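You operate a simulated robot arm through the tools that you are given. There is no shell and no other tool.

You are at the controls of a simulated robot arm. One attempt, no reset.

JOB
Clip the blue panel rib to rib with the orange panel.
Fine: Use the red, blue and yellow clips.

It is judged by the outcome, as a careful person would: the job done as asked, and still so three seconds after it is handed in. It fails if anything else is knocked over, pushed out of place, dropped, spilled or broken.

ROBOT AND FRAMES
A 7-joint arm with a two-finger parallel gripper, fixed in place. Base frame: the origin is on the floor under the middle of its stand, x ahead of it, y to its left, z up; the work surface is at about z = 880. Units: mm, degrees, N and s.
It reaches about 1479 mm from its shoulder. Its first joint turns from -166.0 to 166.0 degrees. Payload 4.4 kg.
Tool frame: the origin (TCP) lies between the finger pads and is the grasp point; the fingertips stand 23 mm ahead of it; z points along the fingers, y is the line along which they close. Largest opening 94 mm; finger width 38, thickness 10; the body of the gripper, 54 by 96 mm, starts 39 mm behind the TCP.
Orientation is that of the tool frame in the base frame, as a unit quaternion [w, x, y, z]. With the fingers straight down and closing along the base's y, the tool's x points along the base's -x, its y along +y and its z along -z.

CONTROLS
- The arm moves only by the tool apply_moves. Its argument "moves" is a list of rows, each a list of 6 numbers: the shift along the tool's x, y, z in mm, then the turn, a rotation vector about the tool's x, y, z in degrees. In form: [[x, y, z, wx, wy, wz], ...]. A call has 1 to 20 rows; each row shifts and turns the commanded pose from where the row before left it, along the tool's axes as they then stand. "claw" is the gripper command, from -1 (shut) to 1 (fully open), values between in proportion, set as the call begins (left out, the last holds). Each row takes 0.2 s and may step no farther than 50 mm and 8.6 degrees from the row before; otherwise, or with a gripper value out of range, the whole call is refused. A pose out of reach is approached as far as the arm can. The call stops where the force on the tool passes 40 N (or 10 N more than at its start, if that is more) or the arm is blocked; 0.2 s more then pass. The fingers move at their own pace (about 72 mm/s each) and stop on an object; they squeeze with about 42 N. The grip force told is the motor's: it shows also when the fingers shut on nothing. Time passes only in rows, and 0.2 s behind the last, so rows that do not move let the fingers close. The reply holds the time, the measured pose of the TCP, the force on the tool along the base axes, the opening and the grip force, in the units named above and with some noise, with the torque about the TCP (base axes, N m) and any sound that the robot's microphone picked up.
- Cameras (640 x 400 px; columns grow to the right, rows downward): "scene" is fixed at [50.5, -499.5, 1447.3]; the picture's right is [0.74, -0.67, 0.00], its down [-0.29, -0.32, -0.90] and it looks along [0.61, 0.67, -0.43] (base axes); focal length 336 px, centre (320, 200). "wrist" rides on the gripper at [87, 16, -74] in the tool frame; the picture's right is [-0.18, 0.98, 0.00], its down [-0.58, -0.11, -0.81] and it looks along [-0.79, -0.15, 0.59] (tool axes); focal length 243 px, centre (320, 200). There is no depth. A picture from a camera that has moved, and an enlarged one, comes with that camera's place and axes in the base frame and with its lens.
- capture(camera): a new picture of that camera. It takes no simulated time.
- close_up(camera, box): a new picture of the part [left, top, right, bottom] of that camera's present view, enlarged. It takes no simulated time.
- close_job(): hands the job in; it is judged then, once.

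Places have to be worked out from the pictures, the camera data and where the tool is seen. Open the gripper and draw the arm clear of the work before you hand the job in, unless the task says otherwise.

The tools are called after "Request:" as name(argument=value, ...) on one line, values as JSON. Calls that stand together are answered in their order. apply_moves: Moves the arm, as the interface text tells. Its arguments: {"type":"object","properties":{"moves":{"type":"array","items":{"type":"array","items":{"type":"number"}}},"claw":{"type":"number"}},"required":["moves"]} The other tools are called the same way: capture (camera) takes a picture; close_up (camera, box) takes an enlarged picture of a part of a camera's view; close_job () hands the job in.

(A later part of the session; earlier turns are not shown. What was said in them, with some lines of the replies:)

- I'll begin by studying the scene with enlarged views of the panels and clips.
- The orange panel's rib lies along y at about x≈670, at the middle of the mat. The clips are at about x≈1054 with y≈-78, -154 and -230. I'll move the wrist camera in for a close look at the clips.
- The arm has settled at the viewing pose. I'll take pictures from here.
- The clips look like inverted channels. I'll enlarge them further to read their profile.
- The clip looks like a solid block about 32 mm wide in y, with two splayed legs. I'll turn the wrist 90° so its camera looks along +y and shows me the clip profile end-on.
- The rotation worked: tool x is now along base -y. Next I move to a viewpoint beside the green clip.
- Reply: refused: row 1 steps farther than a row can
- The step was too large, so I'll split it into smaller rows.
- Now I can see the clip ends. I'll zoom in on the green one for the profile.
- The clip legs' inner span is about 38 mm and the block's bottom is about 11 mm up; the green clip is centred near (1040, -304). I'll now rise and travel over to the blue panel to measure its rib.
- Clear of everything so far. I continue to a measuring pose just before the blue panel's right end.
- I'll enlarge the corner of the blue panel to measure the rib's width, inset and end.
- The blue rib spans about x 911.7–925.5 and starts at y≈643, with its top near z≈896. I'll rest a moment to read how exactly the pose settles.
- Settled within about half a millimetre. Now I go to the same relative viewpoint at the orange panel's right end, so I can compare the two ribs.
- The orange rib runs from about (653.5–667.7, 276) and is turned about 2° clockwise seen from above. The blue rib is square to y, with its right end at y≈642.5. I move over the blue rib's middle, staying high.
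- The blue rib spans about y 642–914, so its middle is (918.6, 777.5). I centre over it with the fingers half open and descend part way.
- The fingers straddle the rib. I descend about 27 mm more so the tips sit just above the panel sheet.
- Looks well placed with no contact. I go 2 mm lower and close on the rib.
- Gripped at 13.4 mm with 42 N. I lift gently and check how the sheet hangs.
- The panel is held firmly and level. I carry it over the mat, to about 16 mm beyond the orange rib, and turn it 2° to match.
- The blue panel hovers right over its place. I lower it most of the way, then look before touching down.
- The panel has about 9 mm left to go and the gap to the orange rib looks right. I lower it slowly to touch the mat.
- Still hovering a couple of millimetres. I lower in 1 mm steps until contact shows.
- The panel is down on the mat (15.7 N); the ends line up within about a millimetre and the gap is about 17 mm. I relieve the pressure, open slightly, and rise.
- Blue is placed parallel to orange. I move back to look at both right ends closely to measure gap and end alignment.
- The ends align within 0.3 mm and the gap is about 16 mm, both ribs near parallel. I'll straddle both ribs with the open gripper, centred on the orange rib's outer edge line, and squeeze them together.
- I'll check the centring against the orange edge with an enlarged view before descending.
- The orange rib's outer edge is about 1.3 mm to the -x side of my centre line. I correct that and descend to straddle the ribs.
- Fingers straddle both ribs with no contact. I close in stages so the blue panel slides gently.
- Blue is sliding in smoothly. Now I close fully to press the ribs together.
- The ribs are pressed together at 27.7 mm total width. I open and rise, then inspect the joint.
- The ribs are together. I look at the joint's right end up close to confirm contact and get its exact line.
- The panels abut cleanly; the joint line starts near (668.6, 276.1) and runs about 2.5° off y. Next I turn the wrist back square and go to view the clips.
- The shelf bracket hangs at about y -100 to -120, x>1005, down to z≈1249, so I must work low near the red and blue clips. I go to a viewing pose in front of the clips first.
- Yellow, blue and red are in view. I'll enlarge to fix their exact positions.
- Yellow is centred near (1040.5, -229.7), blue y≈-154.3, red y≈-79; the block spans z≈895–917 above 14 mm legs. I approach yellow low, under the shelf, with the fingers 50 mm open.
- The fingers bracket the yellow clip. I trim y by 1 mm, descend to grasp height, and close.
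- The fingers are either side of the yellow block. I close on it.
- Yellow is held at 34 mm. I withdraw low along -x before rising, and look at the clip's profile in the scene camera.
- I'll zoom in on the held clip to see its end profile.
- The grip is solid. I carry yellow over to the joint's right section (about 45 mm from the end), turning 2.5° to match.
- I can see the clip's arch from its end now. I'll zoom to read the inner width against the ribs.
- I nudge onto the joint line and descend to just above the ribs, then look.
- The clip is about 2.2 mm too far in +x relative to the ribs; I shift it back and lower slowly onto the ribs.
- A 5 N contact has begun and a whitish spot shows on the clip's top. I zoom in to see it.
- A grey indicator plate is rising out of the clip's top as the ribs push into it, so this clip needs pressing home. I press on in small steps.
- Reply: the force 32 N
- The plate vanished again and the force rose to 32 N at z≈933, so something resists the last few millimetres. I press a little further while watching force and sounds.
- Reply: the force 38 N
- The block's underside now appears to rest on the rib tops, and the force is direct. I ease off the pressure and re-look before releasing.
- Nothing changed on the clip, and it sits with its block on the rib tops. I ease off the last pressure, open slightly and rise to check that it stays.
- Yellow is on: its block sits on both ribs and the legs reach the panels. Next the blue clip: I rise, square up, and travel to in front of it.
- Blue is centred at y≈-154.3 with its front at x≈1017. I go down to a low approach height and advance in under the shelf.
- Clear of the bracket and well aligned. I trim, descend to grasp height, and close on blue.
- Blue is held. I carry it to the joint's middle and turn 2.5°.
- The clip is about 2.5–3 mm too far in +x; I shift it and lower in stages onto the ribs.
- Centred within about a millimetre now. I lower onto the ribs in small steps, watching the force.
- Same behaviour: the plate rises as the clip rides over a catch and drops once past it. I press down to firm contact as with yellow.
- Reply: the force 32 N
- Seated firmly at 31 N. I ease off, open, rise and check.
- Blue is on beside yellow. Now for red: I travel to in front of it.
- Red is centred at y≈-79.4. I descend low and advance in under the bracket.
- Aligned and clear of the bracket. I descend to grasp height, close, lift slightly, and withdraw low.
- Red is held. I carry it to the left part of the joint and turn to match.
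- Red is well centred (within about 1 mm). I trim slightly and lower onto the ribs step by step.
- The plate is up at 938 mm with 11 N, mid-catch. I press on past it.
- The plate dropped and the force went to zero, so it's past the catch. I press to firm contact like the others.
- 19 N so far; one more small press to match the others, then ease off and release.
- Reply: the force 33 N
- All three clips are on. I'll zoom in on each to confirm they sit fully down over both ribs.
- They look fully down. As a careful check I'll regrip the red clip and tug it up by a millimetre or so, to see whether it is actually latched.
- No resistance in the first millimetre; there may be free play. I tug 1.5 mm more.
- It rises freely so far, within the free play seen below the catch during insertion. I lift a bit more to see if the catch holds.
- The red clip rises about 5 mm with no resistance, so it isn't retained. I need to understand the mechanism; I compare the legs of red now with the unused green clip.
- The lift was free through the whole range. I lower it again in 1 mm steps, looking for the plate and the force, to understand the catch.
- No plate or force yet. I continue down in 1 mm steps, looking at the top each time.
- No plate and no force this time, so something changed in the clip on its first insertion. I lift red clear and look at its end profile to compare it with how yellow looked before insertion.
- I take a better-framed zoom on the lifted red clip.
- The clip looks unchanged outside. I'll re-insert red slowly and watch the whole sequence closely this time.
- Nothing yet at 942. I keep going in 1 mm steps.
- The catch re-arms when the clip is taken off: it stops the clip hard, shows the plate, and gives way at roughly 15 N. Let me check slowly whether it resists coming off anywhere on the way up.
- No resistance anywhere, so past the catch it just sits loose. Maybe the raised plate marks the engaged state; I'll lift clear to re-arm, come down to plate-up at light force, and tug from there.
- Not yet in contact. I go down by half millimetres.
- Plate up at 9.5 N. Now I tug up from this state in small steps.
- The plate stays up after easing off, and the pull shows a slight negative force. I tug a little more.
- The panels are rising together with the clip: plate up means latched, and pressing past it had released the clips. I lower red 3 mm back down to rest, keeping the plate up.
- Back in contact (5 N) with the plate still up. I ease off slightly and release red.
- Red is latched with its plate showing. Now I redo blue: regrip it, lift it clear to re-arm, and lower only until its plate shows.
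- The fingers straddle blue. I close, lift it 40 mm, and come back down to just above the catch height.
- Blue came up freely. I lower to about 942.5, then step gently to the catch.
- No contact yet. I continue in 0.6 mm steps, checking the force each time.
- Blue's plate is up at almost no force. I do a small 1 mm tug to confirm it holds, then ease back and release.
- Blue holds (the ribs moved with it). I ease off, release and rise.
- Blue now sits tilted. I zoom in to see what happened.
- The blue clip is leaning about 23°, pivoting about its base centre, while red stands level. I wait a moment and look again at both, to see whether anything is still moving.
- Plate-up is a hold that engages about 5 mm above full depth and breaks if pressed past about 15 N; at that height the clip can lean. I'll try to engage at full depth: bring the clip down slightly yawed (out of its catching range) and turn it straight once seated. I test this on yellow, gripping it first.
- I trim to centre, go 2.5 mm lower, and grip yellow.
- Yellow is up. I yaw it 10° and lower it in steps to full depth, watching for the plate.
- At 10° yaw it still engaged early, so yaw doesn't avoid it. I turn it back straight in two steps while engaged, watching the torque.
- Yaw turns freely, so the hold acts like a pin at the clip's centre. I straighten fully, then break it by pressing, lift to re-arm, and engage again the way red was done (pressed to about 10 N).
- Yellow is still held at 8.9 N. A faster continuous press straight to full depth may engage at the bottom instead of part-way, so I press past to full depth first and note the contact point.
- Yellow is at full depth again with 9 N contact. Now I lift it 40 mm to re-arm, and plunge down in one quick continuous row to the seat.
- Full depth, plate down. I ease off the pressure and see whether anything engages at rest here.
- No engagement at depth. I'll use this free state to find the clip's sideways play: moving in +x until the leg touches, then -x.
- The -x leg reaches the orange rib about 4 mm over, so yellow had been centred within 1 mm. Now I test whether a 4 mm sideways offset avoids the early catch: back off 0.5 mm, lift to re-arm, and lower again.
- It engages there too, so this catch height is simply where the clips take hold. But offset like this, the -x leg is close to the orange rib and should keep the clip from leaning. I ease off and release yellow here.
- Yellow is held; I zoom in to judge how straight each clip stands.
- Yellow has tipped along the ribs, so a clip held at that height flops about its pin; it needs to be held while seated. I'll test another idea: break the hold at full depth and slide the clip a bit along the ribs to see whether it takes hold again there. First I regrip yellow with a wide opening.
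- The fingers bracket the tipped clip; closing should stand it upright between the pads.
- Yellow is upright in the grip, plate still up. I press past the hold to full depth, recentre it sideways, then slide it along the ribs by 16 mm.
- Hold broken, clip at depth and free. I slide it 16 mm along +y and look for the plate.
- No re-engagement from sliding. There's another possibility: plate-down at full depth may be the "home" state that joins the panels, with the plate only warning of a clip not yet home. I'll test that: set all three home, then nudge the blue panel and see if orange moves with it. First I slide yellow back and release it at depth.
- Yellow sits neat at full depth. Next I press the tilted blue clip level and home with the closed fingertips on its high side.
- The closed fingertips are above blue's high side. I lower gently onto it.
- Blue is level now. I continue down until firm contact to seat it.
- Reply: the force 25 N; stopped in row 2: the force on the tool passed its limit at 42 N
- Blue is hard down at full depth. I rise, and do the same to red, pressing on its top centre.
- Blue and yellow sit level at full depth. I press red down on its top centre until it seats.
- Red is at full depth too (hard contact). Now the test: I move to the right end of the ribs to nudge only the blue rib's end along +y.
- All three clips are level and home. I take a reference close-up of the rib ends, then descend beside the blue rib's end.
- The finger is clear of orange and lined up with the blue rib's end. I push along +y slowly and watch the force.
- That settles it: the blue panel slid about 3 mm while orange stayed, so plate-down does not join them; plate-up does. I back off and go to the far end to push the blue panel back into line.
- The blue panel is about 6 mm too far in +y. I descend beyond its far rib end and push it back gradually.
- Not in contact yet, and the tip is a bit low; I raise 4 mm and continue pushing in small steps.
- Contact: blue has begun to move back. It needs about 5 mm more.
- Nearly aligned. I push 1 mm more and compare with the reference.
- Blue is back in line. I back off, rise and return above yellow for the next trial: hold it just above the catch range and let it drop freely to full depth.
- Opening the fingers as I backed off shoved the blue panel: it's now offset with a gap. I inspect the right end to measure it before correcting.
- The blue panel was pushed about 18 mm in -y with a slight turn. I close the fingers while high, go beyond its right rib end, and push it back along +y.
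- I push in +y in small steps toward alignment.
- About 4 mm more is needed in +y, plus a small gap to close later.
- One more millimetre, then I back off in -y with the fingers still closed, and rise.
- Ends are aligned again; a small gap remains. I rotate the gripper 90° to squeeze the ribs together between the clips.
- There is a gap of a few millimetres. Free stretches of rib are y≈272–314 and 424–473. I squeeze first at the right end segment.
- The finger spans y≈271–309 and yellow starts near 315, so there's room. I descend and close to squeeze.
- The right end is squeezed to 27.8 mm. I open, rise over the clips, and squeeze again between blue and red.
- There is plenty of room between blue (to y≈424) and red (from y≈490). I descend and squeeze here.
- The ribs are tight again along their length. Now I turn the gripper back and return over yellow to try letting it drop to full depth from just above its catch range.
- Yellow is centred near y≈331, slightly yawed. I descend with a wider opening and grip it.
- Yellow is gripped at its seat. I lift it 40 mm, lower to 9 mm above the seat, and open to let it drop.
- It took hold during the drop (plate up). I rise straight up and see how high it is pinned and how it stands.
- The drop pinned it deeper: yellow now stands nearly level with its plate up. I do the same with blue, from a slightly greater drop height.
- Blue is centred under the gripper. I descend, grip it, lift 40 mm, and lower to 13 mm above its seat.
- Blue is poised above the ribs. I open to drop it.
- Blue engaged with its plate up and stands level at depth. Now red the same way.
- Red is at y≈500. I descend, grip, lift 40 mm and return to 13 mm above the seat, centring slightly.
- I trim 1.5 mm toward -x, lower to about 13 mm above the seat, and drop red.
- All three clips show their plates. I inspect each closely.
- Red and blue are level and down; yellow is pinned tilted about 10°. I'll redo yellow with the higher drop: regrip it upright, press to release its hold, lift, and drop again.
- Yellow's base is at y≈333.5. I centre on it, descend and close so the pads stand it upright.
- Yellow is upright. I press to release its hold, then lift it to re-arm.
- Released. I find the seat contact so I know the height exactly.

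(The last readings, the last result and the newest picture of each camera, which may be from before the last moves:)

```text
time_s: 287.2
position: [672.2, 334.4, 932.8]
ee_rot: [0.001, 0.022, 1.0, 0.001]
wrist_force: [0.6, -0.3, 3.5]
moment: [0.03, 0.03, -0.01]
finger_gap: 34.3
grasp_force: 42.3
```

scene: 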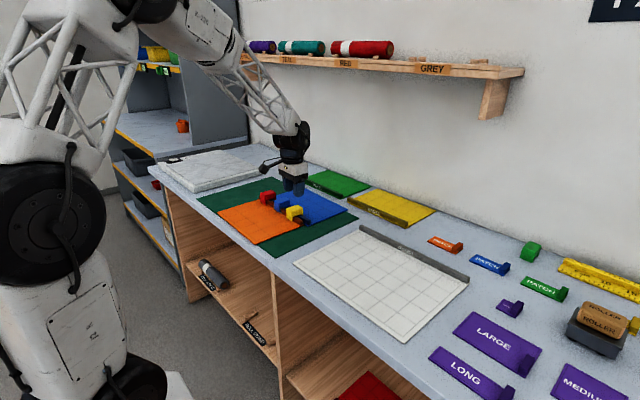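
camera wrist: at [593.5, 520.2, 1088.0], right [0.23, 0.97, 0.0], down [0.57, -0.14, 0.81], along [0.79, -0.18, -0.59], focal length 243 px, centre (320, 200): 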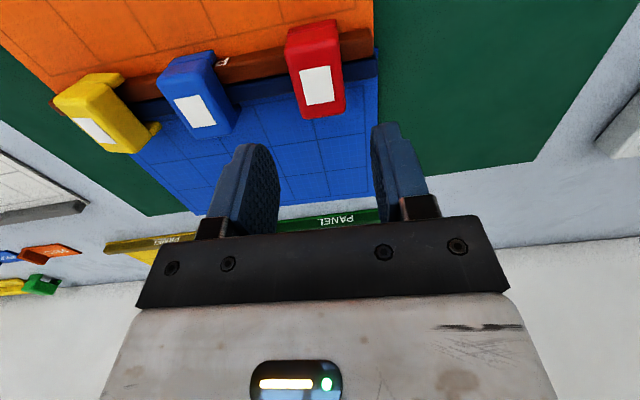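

Seat contact found (3.5 N). I lift 40 mm and lower to 13.5 mm above the seat.

Request:
apply_moves(moves=[[0, 0, -10, 0, 0, 0], [0, 0, -15, 0, 0, 0], [0, 0, -15, 0, 0, 0], [0, 0, 0, 0, 0, 0], [0, 0, 13, 0, 0, 0], [0, 0, 10, 0, 0, 0], [0, 0, 3.5, 0, 0, 0], [0, 0, 0, 0, 0, 0], [0, 0, 0, 0, 0, 0], [0, 0, 0, 0, 0, 0]])

Request:
close_up(camera="wrist", box=[240, 20, 400, 120])

Request:
close_up(camera="scene", box=[260, 180, 324, 230])

```text
time_s: 289.4
position: [671.9, 336.3, 945.6]
ee_rot: [0.001, 0.023, 1.0, 0.001]
wrist_force: [-0.3, -0.9, -1.2]
moment: [0.0, 0.01, 0.0]
finger_gap: 33.5
grasp_force: 41.8
```

```text
4.00 times, centred on (320, 70) of wrist
camera zoom: at [585.7, 356.5, 1018.8], right [0.23, 0.97, 0.0], down [0.57, -0.14, 0.81], along [0.79, -0.18, -0.59], focal length 970 px, centre (320, 720)
```

zoom: 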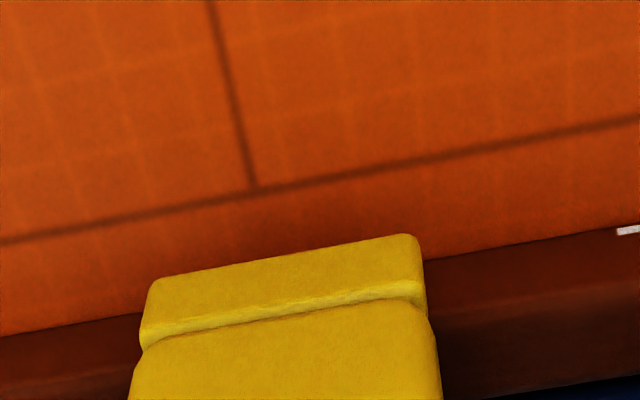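

```text
8.00 times, centred on (292, 205) of scene
camera zoom: at [50.5, -499.5, 1447.3], right [0.74, -0.67, 0.0], down [-0.29, -0.32, -0.9], along [0.61, 0.67, -0.43], focal length 2688 px, centre (544, 160)
```

zoom: 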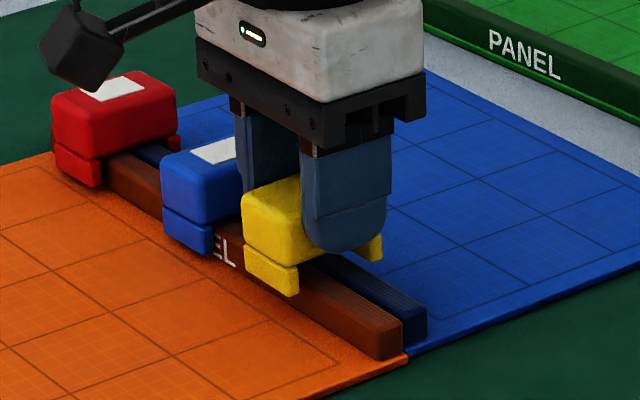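

I shift 1.5 mm toward +x to centre it, then drop.

Request:
apply_moves(moves=[[-1.5, 0, 0, 0, 0, 0], [0, 0, 0, 0, 0, 0], [0, 0, 0, 0, 0, 0], [0, 0, 0, 0, 0, 0]])

Request:
apply_moves(moves=[[0, 0, 0, 0, 0, 0], [0, 0, 0, 0, 0, 0], [0, 0, 0, 0, 0, 0]], claw=0.1)

Request:
apply_moves(moves=[[0, 0, -5, 0, 0, 0], [0, 0, -15, 0, 0, 0], [0, 0, -25, 0, 0, 0], [0, 0, -20, 0, 0, 0], [0, 0, 0, 0, 0, 0], [0, 0, 0, 0, 0, 0]])

Request:
close_up(camera="scene", box=[246, 175, 318, 228])

Request:
close_up(camera="scene", box=[284, 200, 316, 224])

Request:
close_up(camera="wrist", box=[220, 0, 420, 125])

```text
time_s: 290.4
position: [671.5, 335.5, 945.0]
ee_rot: [0.0, 0.022, 1.0, 0.001]
wrist_force: [0.5, 0.3, -1.5]
moment: [0.02, 0.01, 0.02]
finger_gap: 33.9
grasp_force: 41.9
```

```text
time_s: 291.2
position: [672.1, 334.8, 944.7]
ee_rot: [0.001, 0.021, 1.0, 0.001]
wrist_force: [-0.9, -0.2, -0.7]
moment: [0.02, -0.01, 0.02]
finger_gap: 51.8
grasp_force: 0.0
```

```text
time_s: 292.6
position: [672.2, 333.4, 1008.7]
ee_rot: [0.001, 0.021, 1.0, 0.001]
wrist_force: [-0.6, 0.6, 0.3]
moment: [-0.01, -0.01, -0.02]
finger_gap: 51.6
grasp_force: 0.2
```

```text
7.55 times, centred on (282, 202) of scene
camera zoom: at [50.5, -499.5, 1447.3], right [0.74, -0.67, 0.0], down [-0.29, -0.32, -0.9], along [0.61, 0.67, -0.43], focal length 2536 px, centre (607, 189)
```

zoom: 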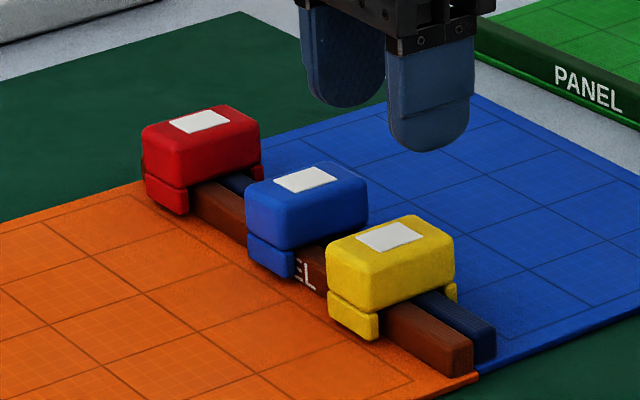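

```text
16.00 times, centred on (300, 212) of scene
camera zoom: at [50.5, -499.5, 1447.3], right [0.74, -0.67, 0.0], down [-0.29, -0.32, -0.9], along [0.61, 0.67, -0.43], focal length 5376 px, centre (640, 8)
```

zoom: 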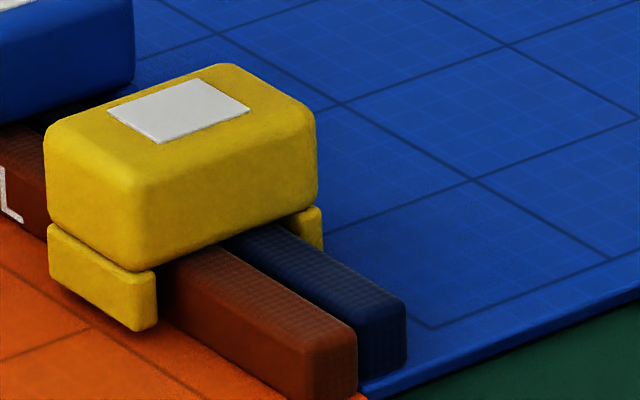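

```text
3.20 times, centred on (320, 62) of wrist
camera zoom: at [586.3, 355.3, 1083.5], right [0.23, 0.97, 0.0], down [0.57, -0.14, 0.81], along [0.79, -0.18, -0.59], focal length 776 px, centre (320, 640)
```

zoom: 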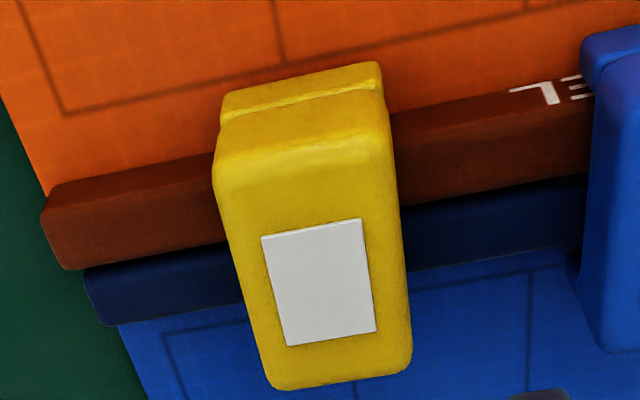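

All three clips now stand level and down with their plates showing. I check the joint's ends and the whole scene.

Request:
close_up(camera="scene", box=[286, 205, 318, 229])

Request:
close_up(camera="scene", box=[256, 180, 288, 204])

Request:
capture(camera="scene")

Request:
capture(camera="wrist")

```text
16.00 times, centred on (302, 217) of scene
camera zoom: at [50.5, -499.5, 1447.3], right [0.74, -0.67, 0.0], down [-0.29, -0.32, -0.9], along [0.61, 0.67, -0.43], focal length 5376 px, centre (608, -72)
```

zoom: 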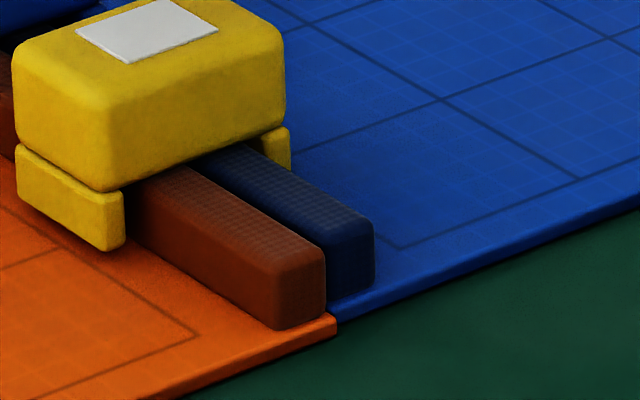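

```text
16.00 times, centred on (272, 192) of scene
camera zoom: at [50.5, -499.5, 1447.3], right [0.74, -0.67, 0.0], down [-0.29, -0.32, -0.9], along [0.61, 0.67, -0.43], focal length 5376 px, centre (1088, 328)
```

zoom: 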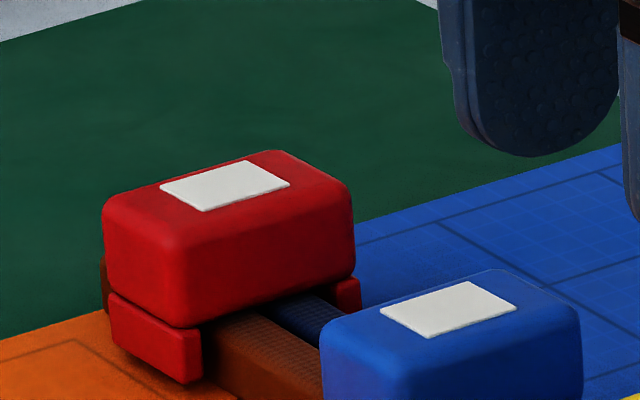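

```text
taken
```

scene: 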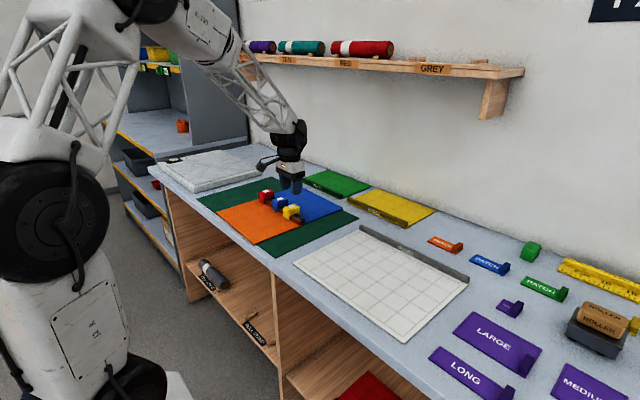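

```text
taken
camera wrist: at [586.3, 355.3, 1083.5], right [0.23, 0.97, 0.0], down [0.57, -0.14, 0.81], along [0.79, -0.18, -0.59], focal length 243 px, centre (320, 200)
```

wrist: 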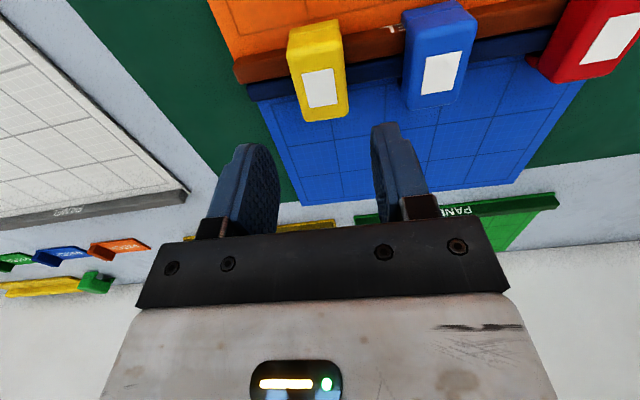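

The ribs are tight with ends within about 2 mm, all plates are up, and nothing else has been disturbed. I open the gripper and withdraw the arm up and clear.

Request:
apply_moves(moves=[[0, 0, -40, 0, 0, -1.25], [0, 0, -45, 0, 0, -1.25], [0, 0, -45, 0, 0, 0], [5, -20, 0, 0, 0, 0], [5, -40, 0, 0, 0, 0], [5, -40, 0, 0, 0, 0], [5, -40, 0, 0, 0, 0], [0, -40, 0, 0, 0, 0], [0, -40, 0, 0, 0, 0], [0, -40, 0, 0, 0, 0], [0, -40, 0, 0, 0, 0], [0, -35, 0, 0, 0, 0], [0, 0, 0, 0, 0, 0], [0, 0, 0, 0, 0, 0], [0, 0, 0, 0, 0, 0], [0, 0, 0, 0, 0, 0], [0, 0, 0, 0, 0, 0]], claw=1)

Request:
capture(camera="scene")

Request:
close_up(camera="scene", box=[190, 150, 350, 250])

Request:
close_up(camera="scene", box=[246, 175, 318, 228])

```text
time_s: 296.2
position: [653.3, 3.4, 1141.5]
ee_rot: [0.001, 0.0, 1.0, 0.002]
wrist_force: [0.6, 0.2, -0.3]
moment: [0.02, 0.03, 0.01]
finger_gap: 94.2
grasp_force: 0.0
```

```text
taken
```

scene: 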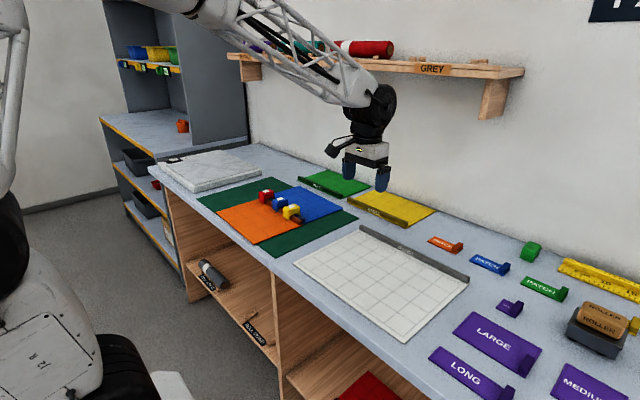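

```text
4.00 times, centred on (270, 200) of scene
camera zoom: at [50.5, -499.5, 1447.3], right [0.74, -0.67, 0.0], down [-0.29, -0.32, -0.9], along [0.61, 0.67, -0.43], focal length 1344 px, centre (520, 200)
```

zoom: 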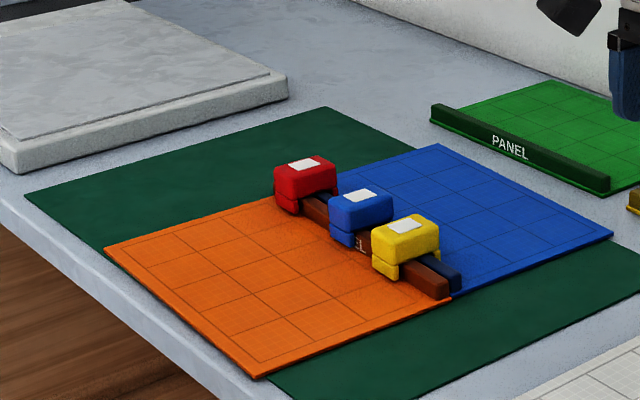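

```text
7.55 times, centred on (282, 202) of scene
camera zoom: at [50.5, -499.5, 1447.3], right [0.74, -0.67, 0.0], down [-0.29, -0.32, -0.9], along [0.61, 0.67, -0.43], focal length 2536 px, centre (607, 189)
```

zoom: 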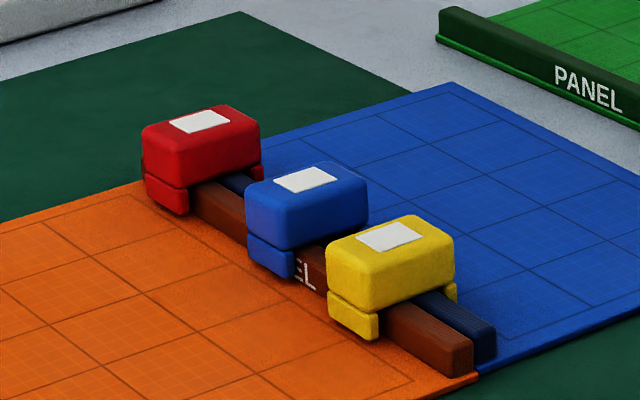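

The blue and orange panels lie rib to rib on the mat. The red, blue and yellow clips straddle both ribs with their plates showing, and they have stayed put since I released them. The gripper is open, the arm is clear and nothing else has moved, so I hand in the job.

Request:
close_job()

```text
The job is handed in.
```

The blue panel is clipped rib to rib with the orange panel, using the red, blue and yellow clips. I have handed the job in. In the last pictures, about five seconds after the final clip was released, nothing had shifted.

- **Panels:** The ribs are tight together. Their ends are out of line by about 2 mm, which I left because correcting it would have released the clips.
- **Clips:** All three sit level over both ribs with a grey plate raised on top. In tug tests on red and blue, a raised plate was the state that held the panels.
- **How the clips engaged:** My first placements pressed the clips past their catch, which let the blue panel slide against the orange one. I redid all three by dropping each one from just above the ribs. I did not tug them again after that.
- **A slip along the way:** While realigning, I opened the gripper too close to the blue panel and pushed it about 18 mm. I moved it back and squeezed the ribs together again before the final clipping. The joined panels also moved a few millimetres along the mat during the work.

The green clip and the other items looked undisturbed in the last pictures. The gripper is open and the arm is clear of the work.
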